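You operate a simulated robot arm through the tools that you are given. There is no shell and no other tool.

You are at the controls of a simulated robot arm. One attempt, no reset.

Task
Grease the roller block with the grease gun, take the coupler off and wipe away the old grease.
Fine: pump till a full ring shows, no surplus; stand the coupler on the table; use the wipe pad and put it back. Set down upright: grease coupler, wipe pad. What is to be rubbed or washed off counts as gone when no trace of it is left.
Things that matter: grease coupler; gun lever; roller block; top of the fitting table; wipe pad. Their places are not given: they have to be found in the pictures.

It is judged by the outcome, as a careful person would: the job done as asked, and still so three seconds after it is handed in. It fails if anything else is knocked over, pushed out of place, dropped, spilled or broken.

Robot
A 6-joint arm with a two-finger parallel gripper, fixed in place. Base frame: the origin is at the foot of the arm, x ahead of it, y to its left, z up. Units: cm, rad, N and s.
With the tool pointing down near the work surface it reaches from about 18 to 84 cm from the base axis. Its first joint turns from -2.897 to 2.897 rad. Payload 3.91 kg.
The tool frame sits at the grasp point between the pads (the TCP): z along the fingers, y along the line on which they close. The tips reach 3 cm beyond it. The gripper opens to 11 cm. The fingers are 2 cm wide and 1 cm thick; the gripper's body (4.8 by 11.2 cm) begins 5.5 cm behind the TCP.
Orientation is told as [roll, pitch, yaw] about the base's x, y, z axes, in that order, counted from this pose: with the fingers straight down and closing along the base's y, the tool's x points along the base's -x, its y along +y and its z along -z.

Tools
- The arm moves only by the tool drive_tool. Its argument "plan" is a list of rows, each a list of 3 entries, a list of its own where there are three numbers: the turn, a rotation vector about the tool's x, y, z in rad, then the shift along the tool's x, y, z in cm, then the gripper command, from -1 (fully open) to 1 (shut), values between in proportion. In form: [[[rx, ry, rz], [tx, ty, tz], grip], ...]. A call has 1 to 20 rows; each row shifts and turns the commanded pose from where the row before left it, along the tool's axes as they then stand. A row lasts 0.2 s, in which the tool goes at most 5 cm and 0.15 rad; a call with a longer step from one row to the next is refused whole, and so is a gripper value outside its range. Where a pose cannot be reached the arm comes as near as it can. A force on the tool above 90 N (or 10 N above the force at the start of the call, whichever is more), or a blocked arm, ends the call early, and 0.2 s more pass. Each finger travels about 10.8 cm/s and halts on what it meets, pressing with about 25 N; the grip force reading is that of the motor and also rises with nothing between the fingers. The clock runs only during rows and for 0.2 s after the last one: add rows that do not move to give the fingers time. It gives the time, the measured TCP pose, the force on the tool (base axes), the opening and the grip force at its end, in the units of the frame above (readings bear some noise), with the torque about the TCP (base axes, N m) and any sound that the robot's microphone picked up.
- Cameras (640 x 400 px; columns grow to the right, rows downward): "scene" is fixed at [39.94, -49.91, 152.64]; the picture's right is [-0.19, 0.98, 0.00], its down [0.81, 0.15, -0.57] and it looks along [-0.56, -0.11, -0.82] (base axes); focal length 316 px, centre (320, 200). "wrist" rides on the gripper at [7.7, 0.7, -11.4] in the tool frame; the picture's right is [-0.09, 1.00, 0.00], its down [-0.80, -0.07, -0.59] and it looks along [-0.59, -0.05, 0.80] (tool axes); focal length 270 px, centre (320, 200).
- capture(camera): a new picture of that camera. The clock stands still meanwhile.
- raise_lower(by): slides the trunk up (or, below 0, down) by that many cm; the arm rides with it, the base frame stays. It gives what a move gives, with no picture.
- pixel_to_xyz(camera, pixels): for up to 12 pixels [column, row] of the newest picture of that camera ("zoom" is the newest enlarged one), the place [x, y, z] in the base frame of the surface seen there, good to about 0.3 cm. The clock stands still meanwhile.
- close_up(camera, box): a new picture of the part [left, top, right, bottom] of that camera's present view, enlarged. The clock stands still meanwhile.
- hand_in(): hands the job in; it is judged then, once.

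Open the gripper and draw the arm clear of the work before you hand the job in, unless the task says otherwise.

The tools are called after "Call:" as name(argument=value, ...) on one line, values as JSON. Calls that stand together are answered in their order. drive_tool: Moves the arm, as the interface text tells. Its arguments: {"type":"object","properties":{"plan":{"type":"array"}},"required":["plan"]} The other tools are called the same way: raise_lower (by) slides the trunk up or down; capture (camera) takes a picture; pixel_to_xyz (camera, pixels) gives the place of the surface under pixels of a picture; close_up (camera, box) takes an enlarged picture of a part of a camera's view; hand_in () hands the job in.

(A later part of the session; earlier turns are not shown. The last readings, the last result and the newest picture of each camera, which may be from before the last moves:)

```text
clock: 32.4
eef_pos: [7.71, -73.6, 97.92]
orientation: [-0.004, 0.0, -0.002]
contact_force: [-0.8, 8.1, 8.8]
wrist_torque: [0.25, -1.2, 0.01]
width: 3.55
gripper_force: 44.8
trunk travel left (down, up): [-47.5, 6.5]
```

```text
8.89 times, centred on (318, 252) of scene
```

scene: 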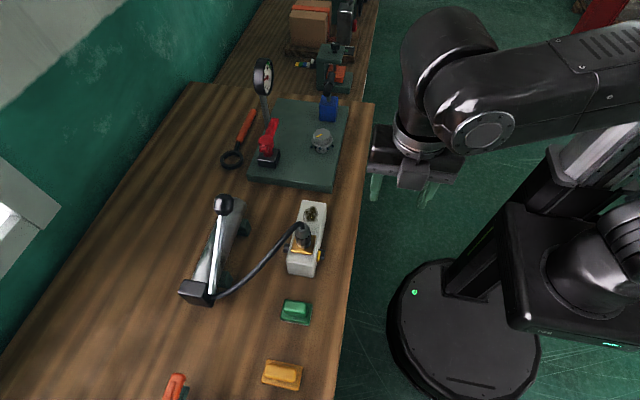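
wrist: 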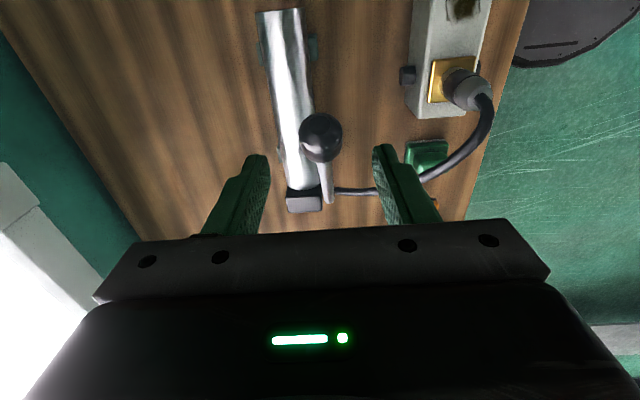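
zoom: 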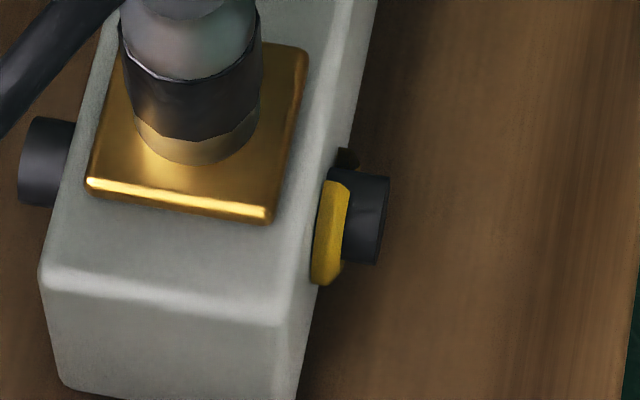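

A dark sliver appeared at zoom (347,157), the back-top part of the ring, so the arc is now around 260°. I bring the lever all the way back up for a third, carefully watched stroke.

Call:
drive_tool(plan=[[[0, 0, 0], [-0.12, 0, -0.75], 0.7], [[0, 0, 0], [-0.12, 0, -0.75], 0.7], [[0, 0, 0], [-0.15, 0, -0.73], 0.7], [[0, 0, 0], [-0.15, 0, -0.73], 0.7], [[0, 0, 0], [-0.28, 0, -0.72], 0.7], [[0, 0, 0], [-0.28, 0, -0.71], 0.7], [[0, 0, 0], [-0.34, 0, -0.69], 0.7], [[0, 0, 0], [-0.35, 0, -0.68], 0.7], [[0, 0, 0], [-0.4, 0, -0.66], 0.7], [[0, 0, 0], [-0.4, 0, -0.65], 0.7], [[0, 0, 0], [-0.43, 0, -0.6], 0.7], [[0, 0, 0], [-0.3, 0, -0.4], 0.7]])

Call:
close_up(camera="scene", box=[300, 230, 340, 270])

Call:
close_up(camera="scene", box=[160, 180, 350, 300])

```text
clock: 35.0
eef_pos: [11.14, -73.44, 105.99]
orientation: [-0.004, 0.003, 0.0]
contact_force: [-5.2, 11.1, -4.3]
wrist_torque: [0.07, 1.4, 0.02]
width: 3.56
gripper_force: 44.8
trunk travel left (down, up): [-47.5, 6.5]
```

```text
10.00 times, centred on (320, 250) of scene
```

zoom: 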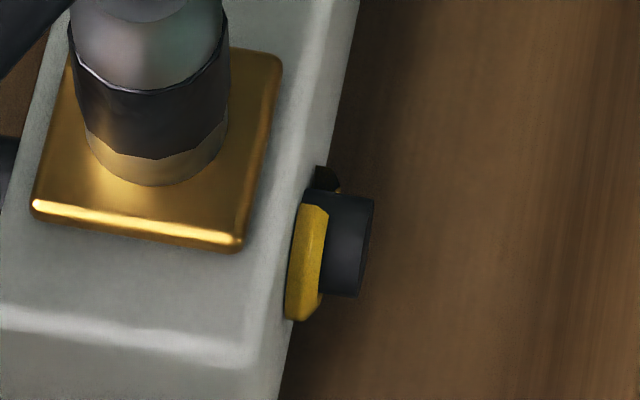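

```text
3.33 times, centred on (255, 240) of scene
```

zoom: 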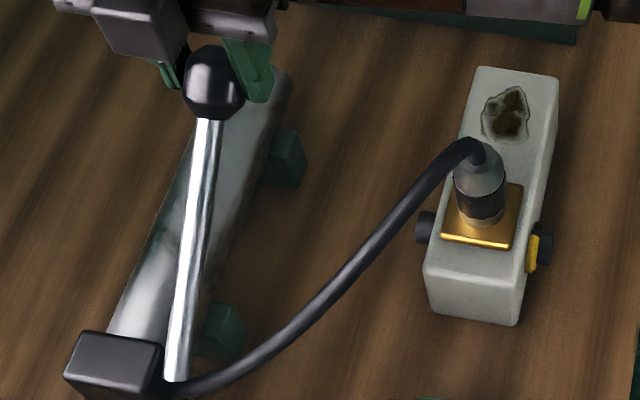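

The arc's end face is now visible at zoom (322,178), around 9-10 o'clock. Third stroke: first 10° then check.

Call:
drive_tool(plan=[[[0, 0, 0], [0.36, 0, 0.5], 0.7], [[0, 0, 0], [0.43, 0, 0.6], 0.7], [[0, 0, 0], [0.4, 0, 0.65], 0.7], [[0, 0, 0], [0.4, 0, 0.66], 0.7]])

Call:
close_up(camera="scene", box=[300, 230, 340, 270])

```text
clock: 36.0
eef_pos: [9.65, -73.47, 103.56]
orientation: [-0.004, 0.001, -0.001]
contact_force: [4.5, 0.7, 8.0]
wrist_torque: [0.15, -1.37, 0.03]
width: 3.55
gripper_force: 44.6
trunk travel left (down, up): [-47.5, 6.5]
```

```text
10.00 times, centred on (320, 250) of scene
```

zoom: 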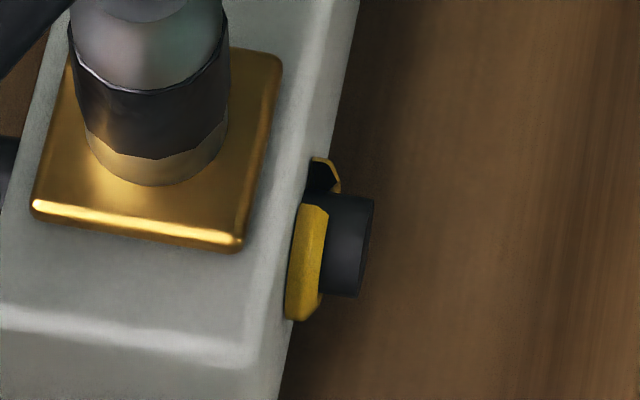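

It grew: the end face has moved closer to the top, with a yellow rim at (325,163). Another ~5°.

Call:
drive_tool(plan=[[[0, 0, 0], [0.35, 0, 0.68], 0.7], [[0, 0, 0], [0.34, 0, 0.69], 0.7]])

Call:
close_up(camera="scene", box=[300, 230, 340, 270])

```text
clock: 36.6
eef_pos: [8.93, -73.53, 102.19]
orientation: [-0.003, 0.001, 0.0]
contact_force: [5.8, 2.0, 5.8]
wrist_torque: [0.25, -1.35, -0.03]
width: 3.56
gripper_force: 44.6
trunk travel left (down, up): [-47.5, 6.5]
```

```text
10.00 times, centred on (320, 250) of scene
```

zoom: 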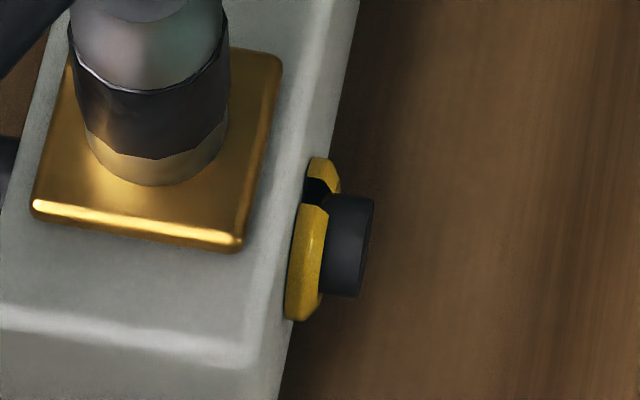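

The gap has narrowed to a short dark notch between (318,180) and (312,205). I go in 2.5° steps now.

Call:
drive_tool(plan=[[[0, 0, 0], [0.28, 0, 0.71], 0.7]])

Call:
close_up(camera="scene", box=[300, 230, 340, 270])

```text
clock: 37.0
eef_pos: [8.68, -73.48, 101.51]
orientation: [0.0, 0.002, 0.001]
contact_force: [7.5, 3.6, 5.0]
wrist_torque: [0.33, -1.27, 0.03]
width: 3.54
gripper_force: 44.7
trunk travel left (down, up): [-47.5, 6.5]
```

```text
10.00 times, centred on (320, 250) of scene
```

zoom: 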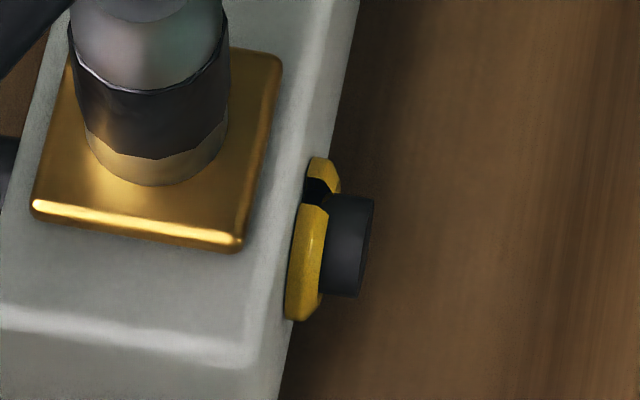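

Unchanged – the ring grows in small segments. Another 2.5°.

Call:
drive_tool(plan=[[[0, 0, 0], [0.2, 0, 0.72], 0.7]])

Call:
close_up(camera="scene", box=[300, 230, 340, 270])

```text
clock: 37.4
eef_pos: [8.32, -73.48, 100.9]
orientation: [-0.002, 0.002, 0.0]
contact_force: [5.1, 5.4, 6.7]
wrist_torque: [0.33, -1.33, 0.06]
width: 3.53
gripper_force: 44.7
trunk travel left (down, up): [-47.5, 6.5]
```

```text
10.00 times, centred on (320, 250) of scene
```

zoom: 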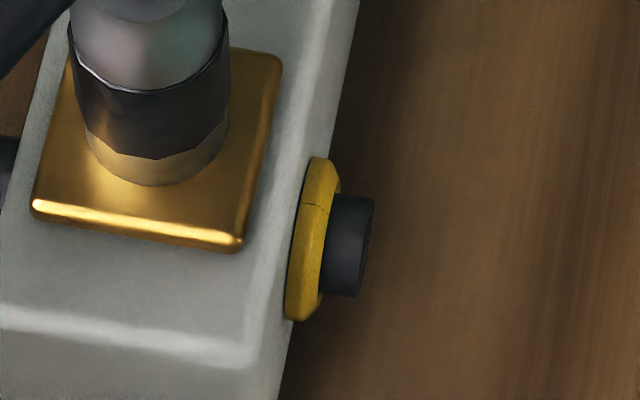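

The ring has closed at the top (only a hairline seam at (315,203)). I stop pumping and bring the lever back up under control along the same arc.

Call:
drive_tool(plan=[[[0, 0, 0], [-0.2, 0, -0.72], 0.7], [[0, 0, 0], [-0.28, 0, -0.71], 0.7], [[0, 0, 0], [-0.34, 0, -0.69], 0.7], [[0, 0, 0], [-0.35, 0, -0.68], 0.7], [[0, 0, 0], [-0.4, 0, -0.66], 0.7], [[0, 0, 0], [-0.4, 0, -0.65], 0.7], [[0, 0, 0], [-0.43, 0, -0.6], 0.7], [[0, 0, 0], [-0.36, 0, -0.5], 0.7], [[0, 0, 0], [0, 0, 0], 0.7]])

Call:
close_up(camera="scene", box=[300, 230, 340, 270])

```text
clock: 39.4
eef_pos: [10.98, -73.57, 105.92]
orientation: [-0.002, 0.001, -0.002]
contact_force: [-9.7, 9.9, -7.0]
wrist_torque: [0.14, 0.89, -0.06]
width: 3.54
gripper_force: 45.4
trunk travel left (down, up): [-47.5, 6.5]
```

```text
10.00 times, centred on (320, 250) of scene
```

zoom: 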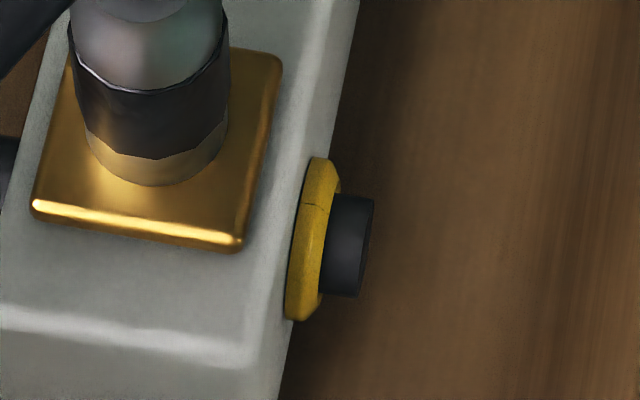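

Lever is up again with the ring unchanged. I open, rise clear and move over to the +y side to verify the ring from the side.

Call:
drive_tool(plan=[[[0, 0, 0], [0, 0, 0], 0.0], [[0, 0, 0], [0, 0, 0], -0.1], [[0, 0, 0], [0, 0, 0], -0.1], [[0, 0, 0], [0, 0, -2], -0.1], [[0, 0, 0], [0, 0, -4], -0.1], [[0, 0, 0], [0, 0, -4], -0.1], [[0, 0, 0], [0, 4, 0], -0.1], [[0, 0, 0], [0, 5, 0], -0.1], [[0, 0, 0], [0, 5, 0], -0.1], [[0, 0, 0], [0, 5, 0], -0.1], [[0, 0, 0], [0, 5, 0], -0.1], [[0, 0, 0], [0, 5, 0], -0.1], [[0, 0, 0], [0, 0, 0], -0.1]])

Call:
drive_tool(plan=[[[0, 0, 0.15], [0, 0, 0], -0.5], [[0, 0, 0.15], [0, 0, 0], -1], [[0, 0, 0.15], [0, 0, 0], -1], [[0, 0, 0.15], [0, 0, 0], -1], [[0, 0, 0.15], [0, 0, 0], -1], [[0, 0, 0.15], [0, 0, 0], -1], [[0, 0, 0.15], [0, 0, 0], -1], [[0, 0, 0.15], [0, 0, 0], -1], [[0, 0, 0.15], [0, 0, 0], -1], [[0, 0, 0.15], [0, 0, 0], -1], [[0, 0, 0.07], [0, 0, 0], -1], [[0, 0, 0], [1, 0, 4.5], -1], [[0, 0, 0], [0, 0, 5], -1], [[0, -0.1, 0], [0, 0, 4], -1], [[0, -0.15, 0], [0, 0, 3], -1], [[0, -0.15, 0], [0, 0, 2], -1], [[0, 0, 0], [0, 0, 0], -1]])

Call:
capture(camera="wrist")

```text
clock: 42.2
eef_pos: [11.26, -43.91, 115.73]
orientation: [-0.001, 0.001, 0.0]
contact_force: [1.1, 0.5, 0.0]
wrist_torque: [0.0, 0.01, 0.0]
width: 6.06
gripper_force: 0.1
out of reach, approached as far as the arm can: row 6
trunk travel left (down, up): [-47.5, 6.5]
```

```text
clock: 45.8
eef_pos: [11.25, -43.92, 97.21]
orientation: [-0.001, -0.404, -1.569]
contact_force: [-0.2, -0.5, 0.2]
wrist_torque: [0.0, 0.0, 0.02]
width: 11.01
gripper_force: 0.1
trunk travel left (down, up): [-47.5, 6.5]
```

```text
taken
```

wrist: 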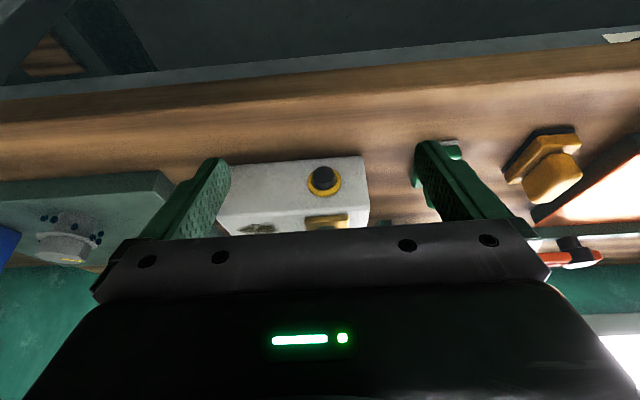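

The ring shows round the stub at (323,180). I zoom to verify that it is closed all round without surplus.

Call:
close_up(camera="wrist", box=[293, 155, 353, 205])

Call:
close_up(camera="wrist", box=[400, 100, 640, 250])

```text
8.00 times, centred on (323, 180) of wrist
```

zoom: 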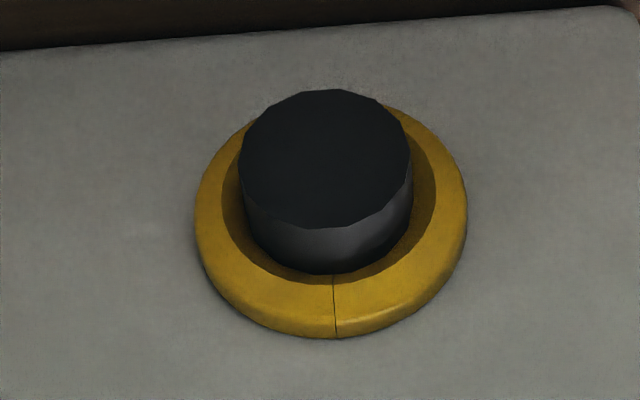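

```text
2.67 times, centred on (520, 175) of wrist
```

zoom: 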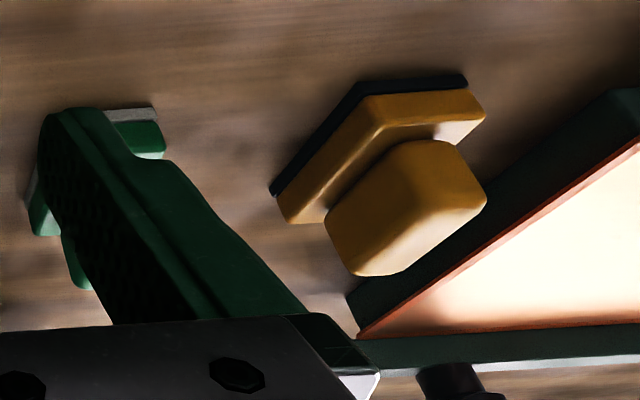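

The ring is complete all round with just a seam line and no surplus. The yellow block has a dark abrasive face, and the green pad has a light felt face – so the green one is the wipe pad. Next I raise and look at the coupler from this side to plan its grasp.

Call:
drive_tool(plan=[[[0, 0, 0], [-1.17, 0, -2.77], -1], [[0, 0, 0], [-1.17, 0, -2.77], -1], [[0, 0, 0], [-1.17, 0, -2.77], -1], [[0, 0.1, 0], [0, 0, 0], -1], [[0, 0.1, 0], [0, 0, 0], -1], [[0, 0, 0], [-2.9, 0, 0.6], -1], [[0, 0, 0], [-2.9, 0, 0.6], -1], [[0, 0, 0], [0, 0, 0], -1]])

Call:
capture(camera="wrist")

```text
clock: 47.6
eef_pos: [11.15, -49.82, 106.36]
orientation: [-0.001, -0.204, -1.569]
contact_force: [-0.5, -0.1, -0.5]
wrist_torque: [-0.03, 0.04, 0.01]
width: 11.0
gripper_force: 0.1
trunk travel left (down, up): [-47.5, 6.5]
```

```text
taken
```

wrist: 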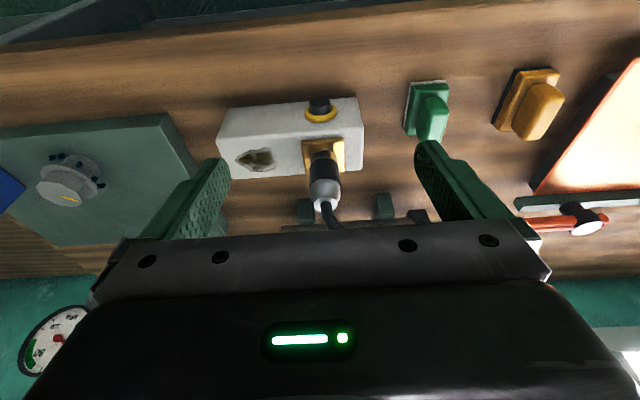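

Call:
close_up(camera="wrist", box=[270, 110, 390, 230])

Call:
pixel_to_xyz(camera="wrist", pixels=[[324, 155], [324, 170], [325, 190], [325, 202], [310, 172], [340, 172], [312, 188], [338, 188], [330, 215], [425, 105], [405, 90], [448, 90]])

```text
3.33 times, centred on (330, 170) of wrist
```

zoom: 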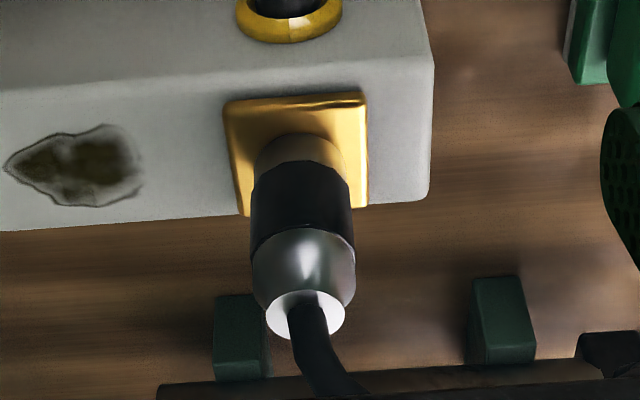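

```text
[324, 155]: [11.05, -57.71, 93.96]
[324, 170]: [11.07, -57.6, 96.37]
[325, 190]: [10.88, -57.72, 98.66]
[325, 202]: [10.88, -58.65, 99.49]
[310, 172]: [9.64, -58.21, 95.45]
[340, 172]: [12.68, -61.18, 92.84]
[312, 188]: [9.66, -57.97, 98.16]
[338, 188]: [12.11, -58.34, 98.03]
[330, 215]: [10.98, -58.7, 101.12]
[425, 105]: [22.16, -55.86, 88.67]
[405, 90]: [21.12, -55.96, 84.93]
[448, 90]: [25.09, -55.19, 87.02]
```

Coupler axis is near (10.9,-58.9), about 2.7 cm in diameter, black sleeve at z≈94.5–97.3, cone to 99.7, hose leaving from the top. I need the hose's path, so I measure along it in a scene close-up.

Call:
close_up(camera="scene", box=[200, 205, 340, 305])

```text
4.00 times, centred on (270, 255) of scene
```

zoom: 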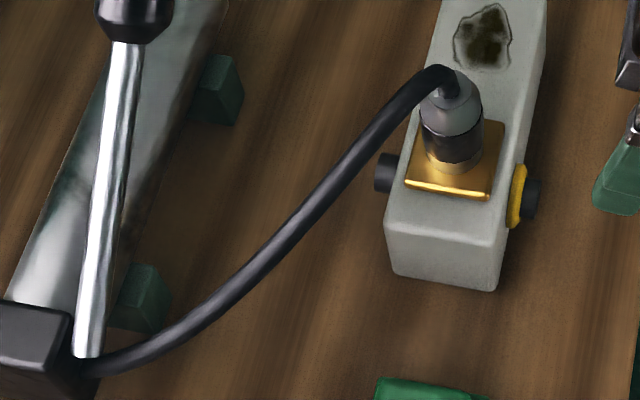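

Call:
pixel_to_xyz(camera="zoom", pixels=[[450, 85], [443, 72], [432, 70], [420, 80], [400, 105], [370, 145], [330, 190], [290, 238], [240, 285], [190, 325], [140, 350], [100, 365]])

Call:
pixel_to_xyz(camera="zoom", pixels=[[452, 105], [452, 140], [455, 165], [430, 110], [475, 110], [425, 140], [482, 140], [440, 165], [482, 40], [456, 25], [508, 35], [490, 65]])

```text
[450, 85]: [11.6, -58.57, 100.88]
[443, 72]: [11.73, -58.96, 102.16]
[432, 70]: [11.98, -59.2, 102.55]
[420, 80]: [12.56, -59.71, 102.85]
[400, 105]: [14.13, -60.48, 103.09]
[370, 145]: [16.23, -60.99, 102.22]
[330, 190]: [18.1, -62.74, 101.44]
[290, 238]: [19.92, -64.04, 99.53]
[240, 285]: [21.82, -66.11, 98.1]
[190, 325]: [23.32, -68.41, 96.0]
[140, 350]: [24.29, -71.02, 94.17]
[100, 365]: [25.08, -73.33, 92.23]
```

```text
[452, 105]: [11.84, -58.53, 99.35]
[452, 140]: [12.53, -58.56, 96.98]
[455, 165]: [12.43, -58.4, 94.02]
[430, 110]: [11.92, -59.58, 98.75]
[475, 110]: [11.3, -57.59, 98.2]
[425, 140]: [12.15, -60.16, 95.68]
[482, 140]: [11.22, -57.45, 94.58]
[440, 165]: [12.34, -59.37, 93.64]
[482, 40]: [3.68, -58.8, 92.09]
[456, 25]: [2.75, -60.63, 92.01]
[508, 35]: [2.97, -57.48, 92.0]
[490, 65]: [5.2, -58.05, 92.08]
```

The hose leaves the coupler's top toward +x, peaking at z≈103 near x=14; so I'll grasp the coupler across y with the hand tilted so its palm leans to -x, clear of the hose. First I level, rise and yaw back.

Call:
drive_tool(plan=[[[0, 0.1, 0], [0, 0, -3], -1], [[0, 0.104, 0], [0, 0, -3], -1], [[0, 0, 0], [0, 0, -3], -0.5], [[0, 0, -0.15], [0, 0, 0], -0.1], [[0, 0, -0.15], [0, 0, 0], -0.1], [[0, 0, -0.15], [0, 0, 0], -0.1], [[0, 0, -0.15], [0, 0, 0], -0.1], [[0, 0, -0.15], [0, 0, 0], -0.1], [[0, 0, -0.15], [0, 0, 0], -0.1], [[0, 0, -0.15], [0, 0, 0], -0.1], [[0, 0, -0.15], [0, 0, 0], -0.1], [[0, 0, -0.15], [0, 0, 0], -0.1], [[0, 0, -0.15], [0, 0, 0], -0.1], [[0, 0, -0.07], [0, 0, 0], -0.1], [[0, 0, 0], [0, 0, 0], -0.1]])

```text
clock: 50.8
eef_pos: [11.19, -48.84, 115.24]
orientation: [0.0, 0.002, 0.001]
contact_force: [-0.4, 0.5, 0.8]
wrist_torque: [-0.02, 0.0, 0.0]
width: 6.08
gripper_force: 0.1
trunk travel left (down, up): [-47.5, 6.5]
```

Now at (11.2,-48.8,115.2), level. I move over the coupler, tilt 0.3 rad with the palm toward -x, and lower to z≈105 for a check picture.

Call:
drive_tool(plan=[[[0, 0, 0], [0.1, -3.4, 0], -0.1], [[0, 0, 0], [0.1, -3.3, 1], -0.1], [[0, 0, 0], [0.1, -3.3, 2], -0.1], [[0, -0.15, 0], [0, 0, 0], -0.1], [[0, -0.15, 0], [0, 0, 0], -0.1], [[0, 0, 0], [0.89, 0, 2.87], -0.1], [[0, 0, 0], [1.18, 0, 3.82], -0.1], [[0, 0, 0], [0, 0, 0], -0.1]])

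Call:
capture(camera="wrist")

Call:
close_up(camera="scene", box=[220, 160, 380, 290])

```text
clock: 52.6
eef_pos: [10.8, -58.86, 105.06]
orientation: [0.0, -0.297, 0.0]
contact_force: [0.4, 0.2, 0.2]
wrist_torque: [-0.02, 0.01, 0.02]
width: 6.04
gripper_force: 0.1
trunk travel left (down, up): [-47.5, 6.5]
```

```text
taken
```

wrist: 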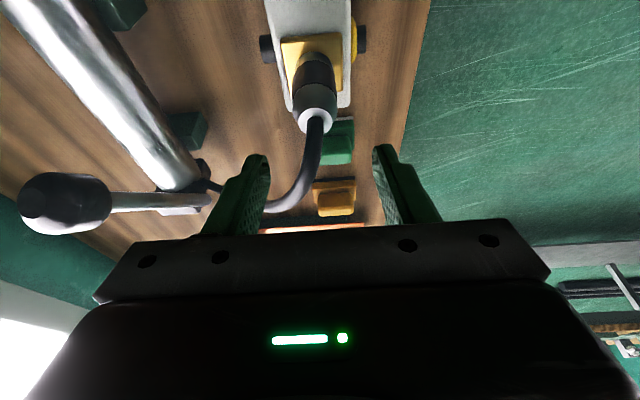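

```text
3.08 times, centred on (300, 225) of scene
```

zoom: 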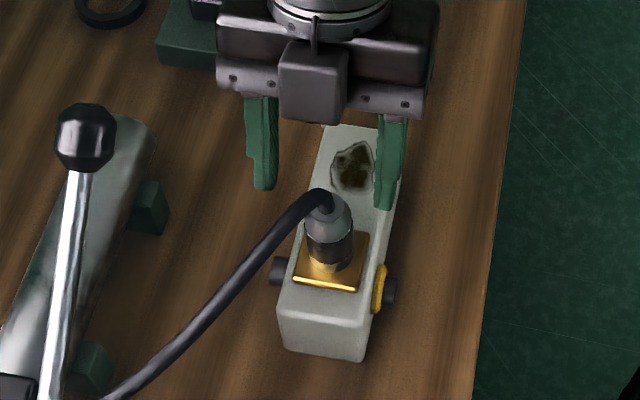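

Well aligned: the coupler sits on the gripper's centre line and the hose passes between the fingers toward +x. I lower 7.5 cm to the black sleeve.

Call:
drive_tool(plan=[[[0, 0, 0], [0.74, 0, 2.39], -0.1], [[0, 0, 0], [0.74, 0, 2.39], -0.1], [[0, 0, 0], [0.74, 0, 2.39], -0.1], [[0, 0, 0], [0, 0, 0], -0.1]])

Call:
capture(camera="wrist")

Call:
close_up(camera="scene", box=[250, 185, 370, 285])

```text
clock: 53.6
eef_pos: [10.81, -58.97, 97.54]
orientation: [0.002, -0.298, 0.0]
contact_force: [0.3, -0.1, -0.3]
wrist_torque: [0.0, 0.0, -0.02]
width: 6.04
gripper_force: 0.0
trunk travel left (down, up): [-47.5, 6.5]
```

```text
taken
```

wrist: 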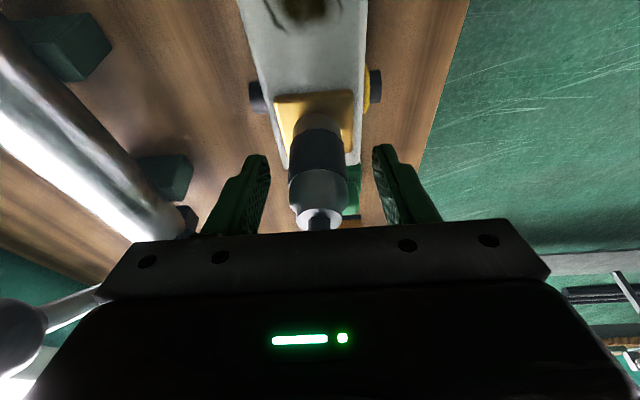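

```text
4.00 times, centred on (310, 235) of scene
```

zoom: 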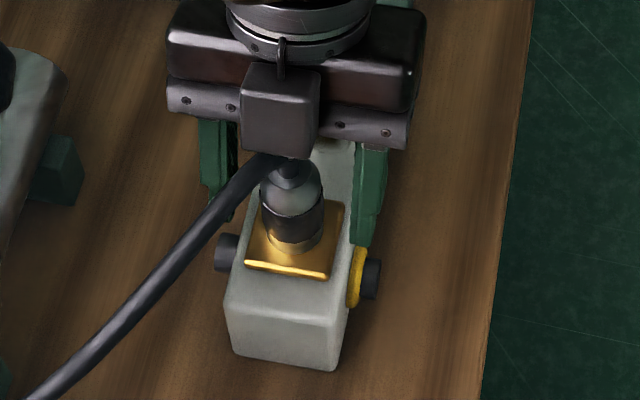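

The fingers straddle the sleeve with zero contact force. I close on the coupler.

Call:
drive_tool(plan=[[[0, 0, 0], [0, 0, 0], 0.3], [[0, 0, 0], [0, 0, 0], 0.7], [[0, 0, 0], [0, 0, 0], 0.9], [[0, 0, 0], [0, 0, 0], 0.9]])

Call:
close_up(camera="scene", box=[250, 185, 370, 285])

```text
clock: 54.6
eef_pos: [10.76, -59.08, 97.73]
orientation: [0.001, -0.3, 0.001]
contact_force: [-0.6, -0.9, 1.1]
wrist_torque: [0.0, -0.02, -0.01]
width: 3.13
gripper_force: 25.0
trunk travel left (down, up): [-47.5, 6.5]
```

```text
4.00 times, centred on (310, 235) of scene
```

zoom: 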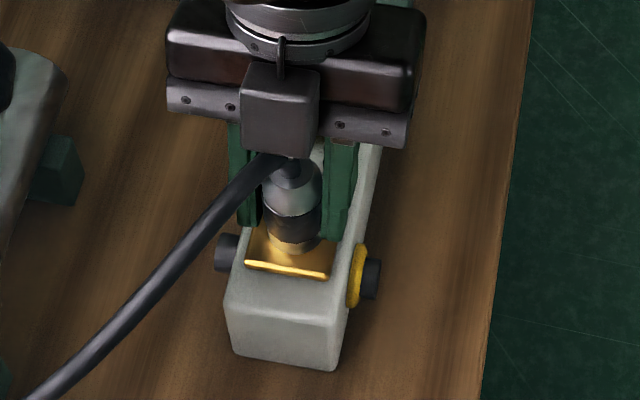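

Holding the coupler at 3.1 cm width, 25 N. I pull straight up slowly, 0.3 cm per row.

Call:
drive_tool(plan=[[[0, 0, 0], [-0.09, 0, -0.29], 0.9], [[0, 0, 0], [-0.09, 0, -0.29], 0.9], [[0, 0, 0], [-0.09, 0, -0.29], 0.9], [[0, 0, 0], [-0.09, 0, -0.29], 0.9]])

Call:
close_up(camera="scene", box=[250, 185, 370, 285])

```text
clock: 55.6
eef_pos: [10.87, -58.81, 98.84]
orientation: [0.002, -0.299, 0.001]
contact_force: [-1.4, 0.1, -1.1]
wrist_torque: [0.02, -0.05, 0.02]
width: 3.12
gripper_force: 25.0
trunk travel left (down, up): [-47.5, 6.5]
```

```text
4.00 times, centred on (310, 235) of scene
```

zoom: 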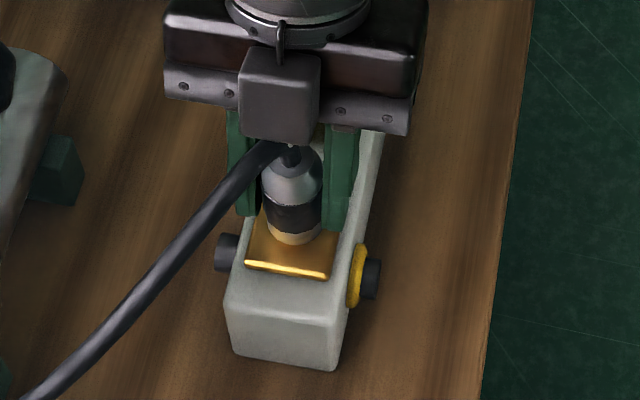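

The coupler comes up with the hand at low force; I continue raising 5 cm.

Call:
drive_tool(plan=[[[0, 0, 0], [-0.15, 0, -0.48], 0.9], [[0, 0, 0], [-0.3, 0, -0.96], 0.9], [[0, 0, 0], [-0.3, 0, -0.96], 0.9], [[0, 0, 0], [-0.3, 0, -0.96], 0.9], [[0, 0, 0], [-0.3, 0, -0.96], 0.9], [[0, 0, 0], [-0.15, 0, -0.48], 0.9], [[0, 0, 0], [0, 0, 0], 0.9]])

Call:
close_up(camera="scene", box=[200, 165, 360, 295])

Call:
capture(camera="wrist")

```text
clock: 57.2
eef_pos: [10.86, -58.86, 103.97]
orientation: [0.004, -0.299, 0.0]
contact_force: [-0.7, 0.0, -0.9]
wrist_torque: [0.0, 0.04, -0.01]
width: 3.12
gripper_force: 24.5
trunk travel left (down, up): [-47.5, 6.5]
```

```text
3.08 times, centred on (280, 230) of scene
```

zoom: 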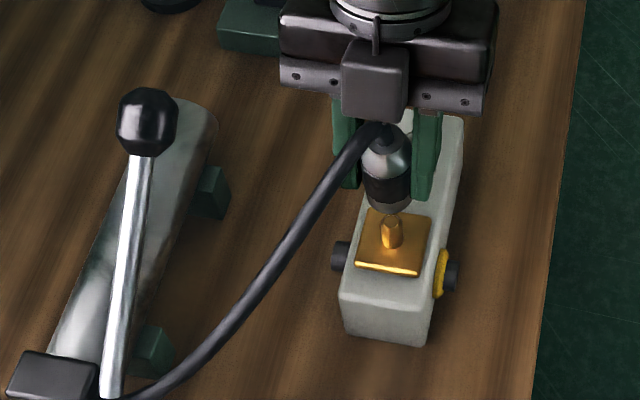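

```text
taken
```

wrist: 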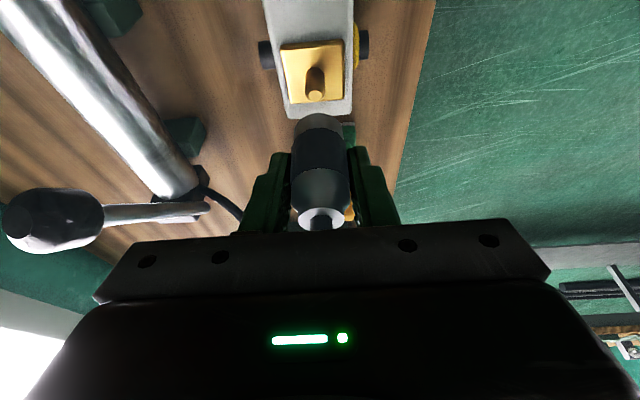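

The coupler is off and in the hand; the nipple stands clear on the brass plate. I carry it to the open table area around (29,-65.5), keeping height.

Call:
drive_tool(plan=[[[0, 0, 0], [-1.43, -0.5, 0.44], 0.9], [[0, 0, 0], [-2.87, -1.1, 0.89], 0.9], [[0, 0, 0], [-2.87, -1.1, 0.89], 0.9], [[0, 0, 0], [-2.87, -1.1, 0.89], 0.9], [[0, 0, 0], [-2.87, -1.1, 0.89], 0.9], [[0, 0, 0], [-2.87, -1.1, 0.89], 0.9], [[0, 0, 0], [-1.5, -0.6, 0.46], 0.9], [[0, 0, 0], [0, 0, 0], 0.9]])

Call:
capture(camera="scene")

Call:
capture(camera="wrist")

```text
clock: 59.0
eef_pos: [29.01, -65.43, 103.76]
orientation: [0.001, -0.298, 0.0]
contact_force: [0.4, -0.5, -0.6]
wrist_torque: [-0.03, -0.01, -0.01]
width: 3.12
gripper_force: 24.3
trunk travel left (down, up): [-47.5, 6.5]
```

```text
taken
```

scene: 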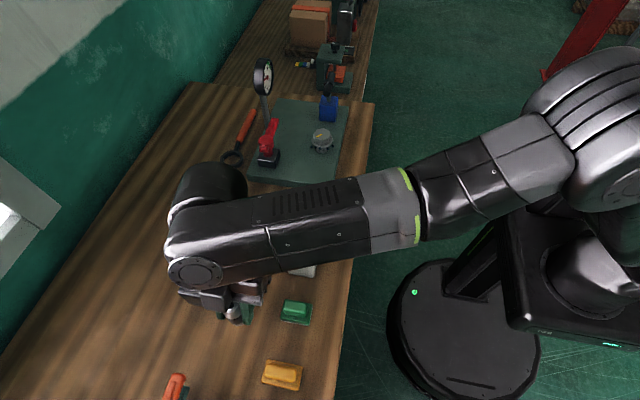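

```text
taken
```

wrist: 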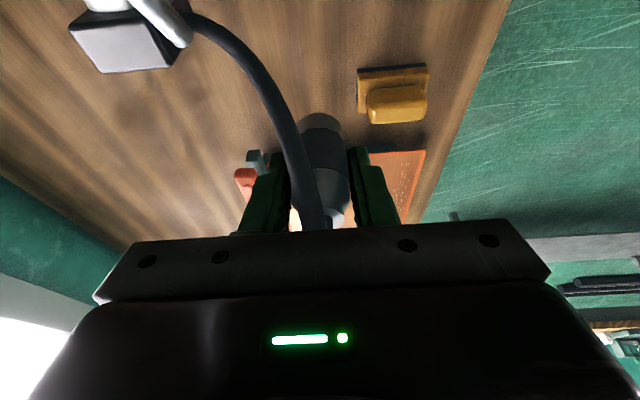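

The wrist now overhangs the gun area; before lowering I check the height of the arm's parts above the lever knob.

Call:
pixel_to_xyz(camera="scene", pixels=[[205, 175], [185, 210], [210, 205], [195, 270], [175, 245], [260, 230], [330, 220], [250, 195], [240, 300], [210, 300], [400, 200], [300, 270]])

Call:
close_up(camera="scene", box=[150, 150, 350, 340])

```text
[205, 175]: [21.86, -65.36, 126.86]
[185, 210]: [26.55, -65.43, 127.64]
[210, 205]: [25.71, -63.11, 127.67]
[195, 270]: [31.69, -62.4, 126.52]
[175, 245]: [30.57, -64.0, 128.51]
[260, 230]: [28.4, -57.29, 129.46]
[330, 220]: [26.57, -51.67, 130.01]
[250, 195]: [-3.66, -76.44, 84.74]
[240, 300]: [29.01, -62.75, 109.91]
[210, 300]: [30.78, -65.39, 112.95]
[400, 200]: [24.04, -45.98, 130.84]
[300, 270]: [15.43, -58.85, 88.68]
```

```text
2.11 times, centred on (250, 245) of scene
```

zoom: 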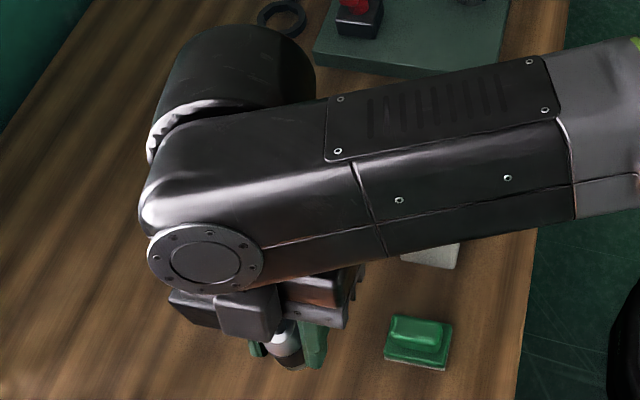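

The wrist housing (x≈17–27, z bottom ≈117) would come close to the lever if I lowered here, so I want a spot farther in +x/+y. I measure the pads' edges and the free table first.

Call:
pixel_to_xyz(camera="scene", pixels=[[266, 360], [303, 366], [298, 389], [263, 382], [285, 300], [312, 305], [308, 324], [281, 319], [240, 340], [220, 340], [230, 370], [190, 340]])

```text
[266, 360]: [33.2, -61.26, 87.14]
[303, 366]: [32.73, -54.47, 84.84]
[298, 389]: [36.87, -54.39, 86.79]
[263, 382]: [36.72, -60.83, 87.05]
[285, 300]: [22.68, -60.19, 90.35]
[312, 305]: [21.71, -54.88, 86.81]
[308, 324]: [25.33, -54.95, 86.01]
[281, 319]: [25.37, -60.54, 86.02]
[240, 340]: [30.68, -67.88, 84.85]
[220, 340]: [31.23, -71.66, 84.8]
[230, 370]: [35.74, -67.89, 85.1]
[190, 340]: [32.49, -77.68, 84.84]
```

Pads: green x 21–25.4, y -60.5…-54.9; yellow x 32.5–37, y -61.3…-54.4. I shift to (30,-64.5), which keeps the wrist clear of the lever, and lower most of the way.

Call:
drive_tool(plan=[[[0, 0, 0], [-0.95, 0.93, 0.295], 0.9], [[0, 0, 0], [0.6, 0, 1.91], 0.9], [[0, 0, 0], [0.6, 0, 1.91], 0.9], [[0, 0, 0], [0.6, 0, 1.91], 0.9], [[0, 0, 0], [0.6, 0, 1.91], 0.9], [[0, 0, 0], [0.6, 0, 1.91], 0.9], [[0, 0, 0], [0, 0, 0], 0.9]])

Call:
capture(camera="scene")

Call:
close_up(camera="scene", box=[150, 180, 350, 380])

```text
clock: 60.6
eef_pos: [29.86, -64.45, 93.93]
orientation: [0.003, -0.298, 0.0]
contact_force: [-0.2, 0.6, -0.8]
wrist_torque: [-0.01, 0.01, 0.01]
width: 3.13
gripper_force: 25.1
trunk travel left (down, up): [-47.5, 6.5]
```

```text
taken
```

scene: 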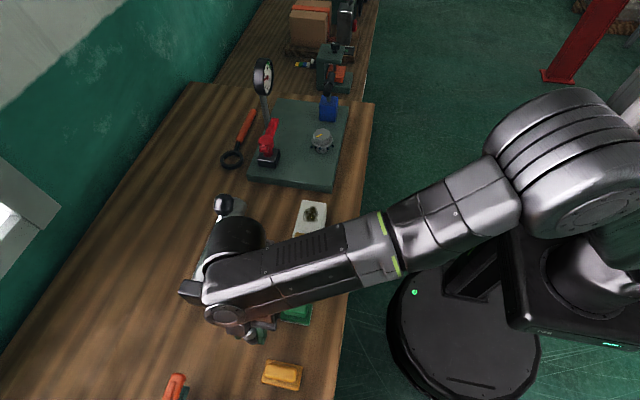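

```text
2.00 times, centred on (250, 280) of scene
```

zoom: 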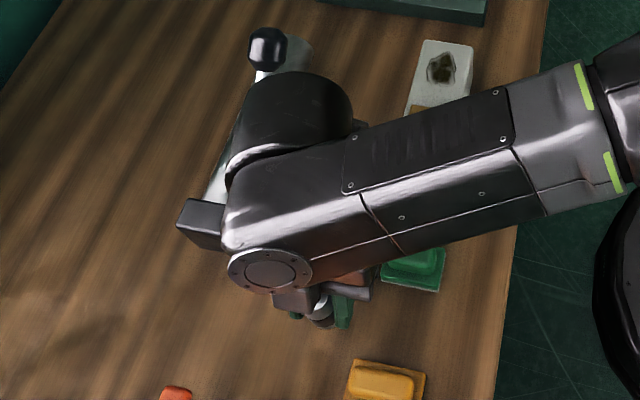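

The wrist housing sits beside the lever knob in the picture; I measure its position for clearance before the last 4 cm.

Call:
pixel_to_xyz(camera="zoom", pixels=[[290, 78], [250, 100], [240, 125], [265, 90], [330, 90], [290, 110], [232, 170], [225, 200], [265, 70], [210, 195], [262, 80], [345, 110]])

```text
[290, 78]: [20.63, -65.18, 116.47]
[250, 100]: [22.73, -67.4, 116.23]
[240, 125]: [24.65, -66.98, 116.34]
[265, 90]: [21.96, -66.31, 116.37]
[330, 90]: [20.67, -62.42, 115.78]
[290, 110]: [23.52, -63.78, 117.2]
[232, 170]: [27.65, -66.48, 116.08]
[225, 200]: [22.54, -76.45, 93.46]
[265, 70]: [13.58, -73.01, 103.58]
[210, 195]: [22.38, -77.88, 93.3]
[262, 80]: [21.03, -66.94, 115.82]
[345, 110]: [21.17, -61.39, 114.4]
```

The housing reaches only to y≈-68 while the lever is at y≈-73: clear. I lower further, then slowly to contact.

Call:
drive_tool(plan=[[[0, 0, 0], [0.44, 0, 1.43], 0.9], [[0, 0, 0], [0.38, 0, 1.24], 0.9], [[0, 0, 0], [0.06, 0, 0.19], 0.9], [[0, 0, 0], [0.06, 0, 0.19], 0.9], [[0, 0, 0], [0, 0, 0], 0.9]])

Call:
close_up(camera="scene", box=[220, 300, 320, 380])

Call:
capture(camera="wrist")

```text
clock: 61.8
eef_pos: [29.88, -64.55, 90.59]
orientation: [0.001, -0.298, -0.001]
contact_force: [0.5, -0.2, -0.2]
wrist_torque: [0.01, 0.05, -0.01]
width: 3.11
gripper_force: 24.7
trunk travel left (down, up): [-47.5, 6.5]
```

```text
5.00 times, centred on (270, 340) of scene
```

zoom: 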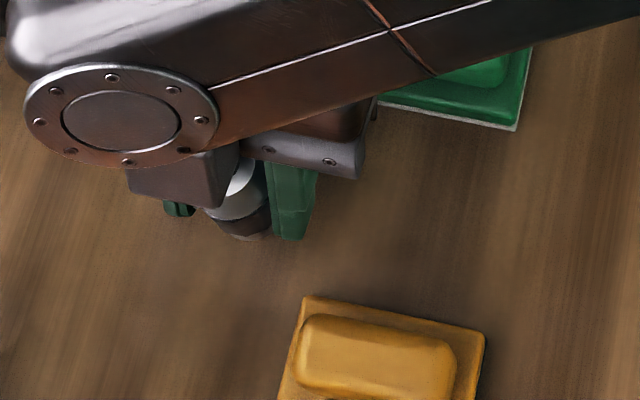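

```text
taken
```

wrist: 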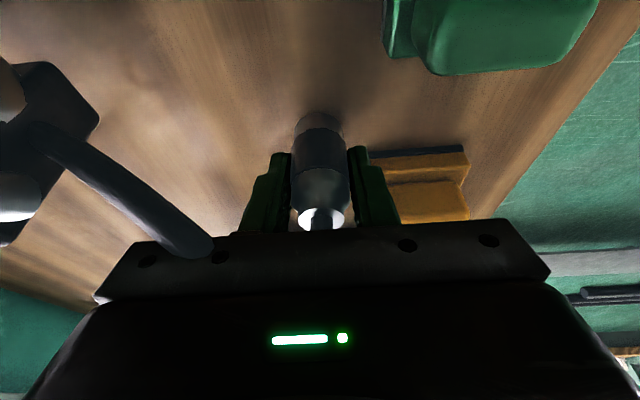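

The coupler hangs just above the table at TCP z=90.6. I creep down 0.15 cm per row until contact shows.

Call:
drive_tool(plan=[[[0, 0, 0], [0.044, 0, 0.143], 0.9], [[0, 0, 0], [0.044, 0, 0.143], 0.9], [[0, 0, 0], [0.044, 0, 0.143], 0.9], [[0, 0, 0], [0, 0, 0], 0.9]])

```text
clock: 62.8
eef_pos: [29.92, -64.51, 90.25]
orientation: [0.001, -0.298, -0.002]
contact_force: [-0.4, 0.1, -0.1]
wrist_torque: [0.0, 0.02, -0.01]
width: 3.13
gripper_force: 25.0
trunk travel left (down, up): [-47.5, 6.5]
```

No contact yet at z=90.25; I continue in the same small steps.

Call:
drive_tool(plan=[[[0, 0, 0], [0.044, 0, 0.143], 0.9], [[0, 0, 0], [0.044, 0, 0.143], 0.9], [[0, 0, 0], [0, 0, 0], 0.9]])

```text
clock: 63.6
eef_pos: [29.94, -64.56, 89.81]
orientation: [0.0, -0.299, 0.001]
contact_force: [0.1, 0.2, -0.6]
wrist_torque: [-0.02, 0.02, -0.03]
width: 3.09
gripper_force: 24.9
trunk travel left (down, up): [-47.5, 6.5]
```

Call:
drive_tool(plan=[[[0, 0, 0], [0.03, 0, 0.096], 0.9], [[0, 0, 0], [0.03, 0, 0.096], 0.9], [[0, 0, 0], [0, 0, 0], 0.9]])

Call:
close_up(camera="wrist", box=[240, 80, 400, 240])

```text
clock: 64.4
eef_pos: [29.94, -64.52, 89.82]
orientation: [-0.001, -0.298, 0.0]
contact_force: [0.2, 1.1, 4.7]
wrist_torque: [-0.04, 0.03, -0.03]
width: 3.13
gripper_force: 25.2
trunk travel left (down, up): [-47.5, 6.5]
```

```text
2.50 times, centred on (320, 160) of wrist
```

zoom: 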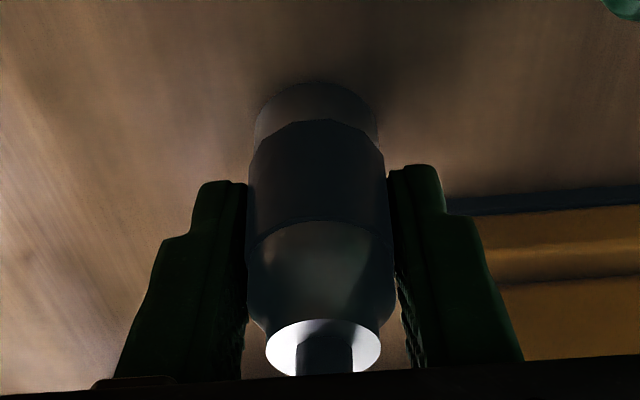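

Contact registers 4.7 N: the coupler stands on the table. I open the gripper a little at a time and check that it stays upright.

Call:
drive_tool(plan=[[[0, 0, 0], [0, 0, 0], 0.38], [[0, 0, 0], [0, 0, 0], 0.25], [[0, 0, 0], [0, 0, 0], 0.16], [[0, 0, 0], [0, 0, 0], 0.16]])

Call:
close_up(camera="wrist", box=[200, 60, 440, 240])

```text
clock: 65.4
eef_pos: [29.87, -64.35, 89.66]
orientation: [0.002, -0.297, 0.0]
contact_force: [0.1, -0.2, -0.1]
wrist_torque: [0.01, 0.03, -0.01]
width: 4.62
gripper_force: 0.1
trunk travel left (down, up): [-47.5, 6.5]
```

```text
2.22 times, centred on (320, 150) of wrist
```

zoom: 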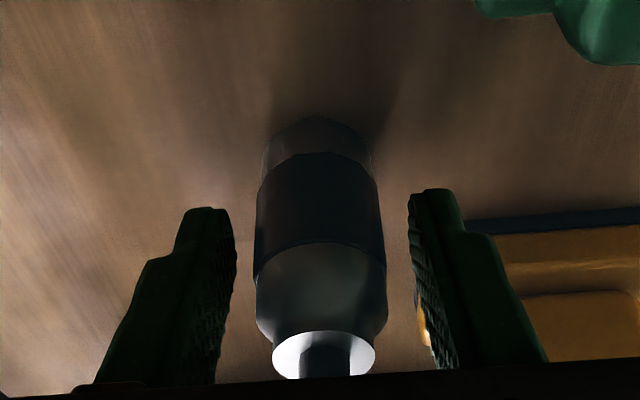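

The coupler stands free between the open fingers. I rise straight up, slowly at first.

Call:
drive_tool(plan=[[[0, 0, 0], [-0.3, 0, -0.96], 0.16], [[0, 0, 0], [-0.6, 0, -1.9], 0.1], [[0, 0, 0], [-0.9, 0, -2.87], 0.1], [[0, 0, 0], [-1.18, 0, -3.82], 0.1], [[0, 0, 0], [-1.18, 0, -3.82], 0.1], [[0, 0, 0], [-1.18, 0, -3.82], 0.1], [[0, 0, 0], [0, 0, 0], 0.1]])

Call:
capture(camera="wrist")

Call:
capture(camera="scene")

```text
clock: 67.0
eef_pos: [29.96, -64.44, 107.8]
orientation: [0.002, -0.298, 0.0]
contact_force: [-0.1, 0.7, -0.2]
wrist_torque: [0.02, -0.01, 0.0]
width: 4.93
gripper_force: 0.1
trunk travel left (down, up): [-47.5, 6.5]
```

```text
taken
```

wrist: 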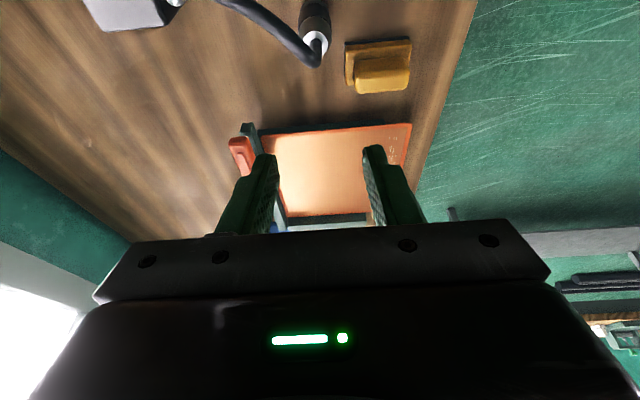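

```text
taken
```

scene: 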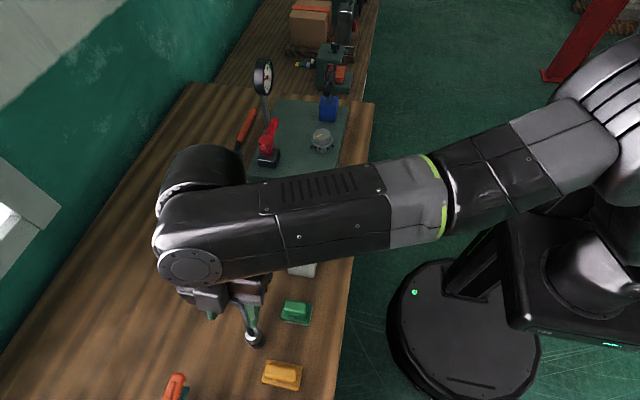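

The coupler stands upright at scene (256,338). Next I level the hand and move to look closely at the green wipe pad.

Call:
drive_tool(plan=[[[0, 0.15, 0], [0, 0, 0], 0.1], [[0, 0.148, 0], [0, 0, 0], 0], [[0, 0, 0], [3.5, 2.1, 0], -0.3], [[0, 0, 0], [3.7, 2.2, 0], -0.3], [[0, 0, 0], [3.5, 2.1, 0], -0.3], [[0, 0, 0], [0, 0, 0], -0.3]])

Call:
capture(camera="wrist")

Call:
close_up(camera="wrist", box=[260, 70, 400, 190])

```text
clock: 68.4
eef_pos: [19.22, -58.12, 107.7]
orientation: [0.001, -0.002, 0.001]
contact_force: [0.3, -0.9, -0.4]
wrist_torque: [0.03, 0.0, 0.01]
width: 7.16
gripper_force: 0.1
trunk travel left (down, up): [-47.5, 6.5]
```

```text
taken
```

wrist: 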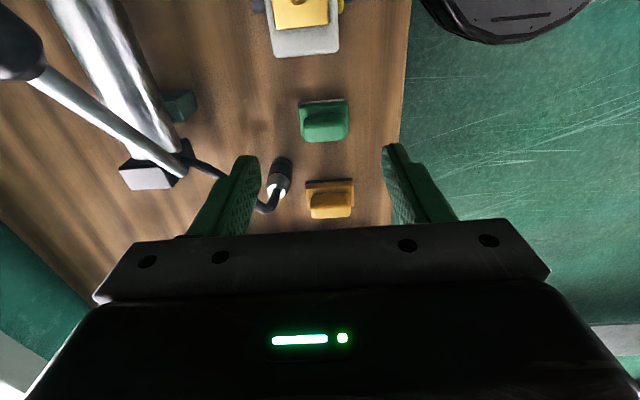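

```text
3.33 times, centred on (330, 130) of wrist
```

zoom: 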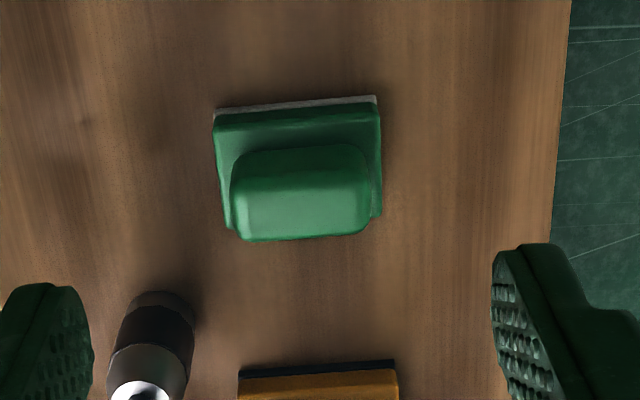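

Call:
pixel_to_xyz(camera="zoom", pixels=[[218, 112], [376, 100], [380, 215], [232, 225], [300, 200], [240, 190], [362, 185], [300, 172], [300, 232], [300, 135], [235, 150], [368, 150]])

Call:
close_up(camera="wrist", box=[290, 90, 360, 150])

```text
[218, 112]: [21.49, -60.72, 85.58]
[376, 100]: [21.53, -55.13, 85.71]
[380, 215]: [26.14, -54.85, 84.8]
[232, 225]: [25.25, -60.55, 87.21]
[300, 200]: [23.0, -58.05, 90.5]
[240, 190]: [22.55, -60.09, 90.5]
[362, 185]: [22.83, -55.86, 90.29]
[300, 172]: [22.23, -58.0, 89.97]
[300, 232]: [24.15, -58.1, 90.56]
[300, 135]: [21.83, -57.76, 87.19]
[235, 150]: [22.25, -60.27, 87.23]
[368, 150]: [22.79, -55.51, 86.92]
```

```text
6.67 times, centred on (325, 120) of wrist
```

zoom: 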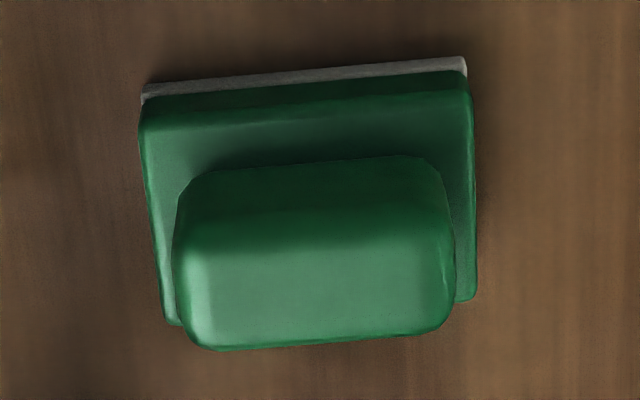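

Pad base: x 21.4–25.4, y -60.7…-55.05, top z≈87.2; handle about 4.4 cm along y, x 22.2–24.6, top z≈90.5. I move over its centre (23.4,-57.95) and lower to just above.

Call:
drive_tool(plan=[[[0, 0, 0], [-4.2, 0.17, 0], -0.3], [[0, 0, 0], [0, 0, 4], -0.3], [[0, 0, 0], [0, 0, 4], -0.3], [[0, 0, 0], [0, 0, 4], -0.3], [[0, 0, 0], [0, 0, 0], -0.3]])

Call:
capture(camera="wrist")

Call:
close_up(camera="scene", box=[200, 230, 360, 360])

```text
clock: 69.6
eef_pos: [23.62, -58.0, 95.68]
orientation: [0.003, -0.002, 0.001]
contact_force: [0.5, -0.2, 0.6]
wrist_torque: [0.0, 0.01, 0.01]
width: 7.17
gripper_force: 0.1
trunk travel left (down, up): [-47.5, 6.5]
```

```text
taken
```

wrist: 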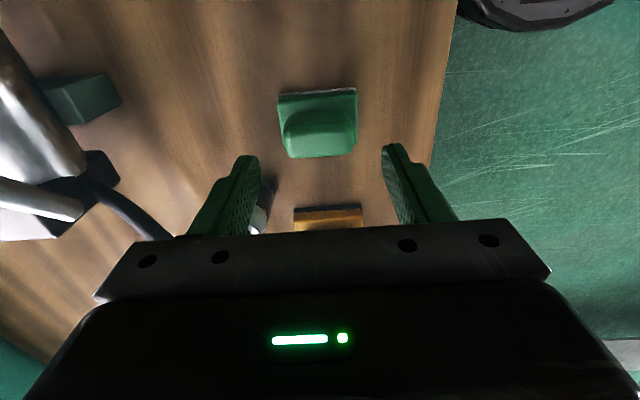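

```text
3.08 times, centred on (280, 295) of scene
```

zoom: 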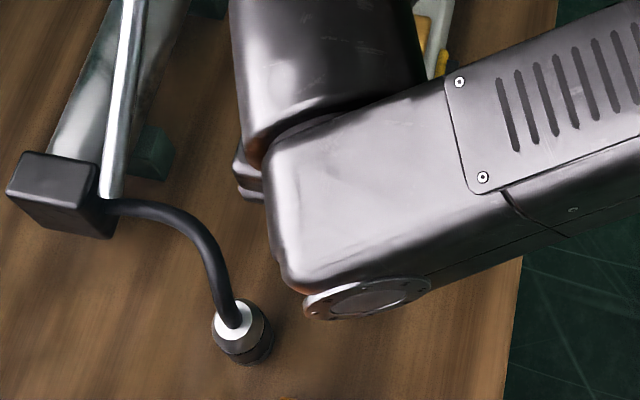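

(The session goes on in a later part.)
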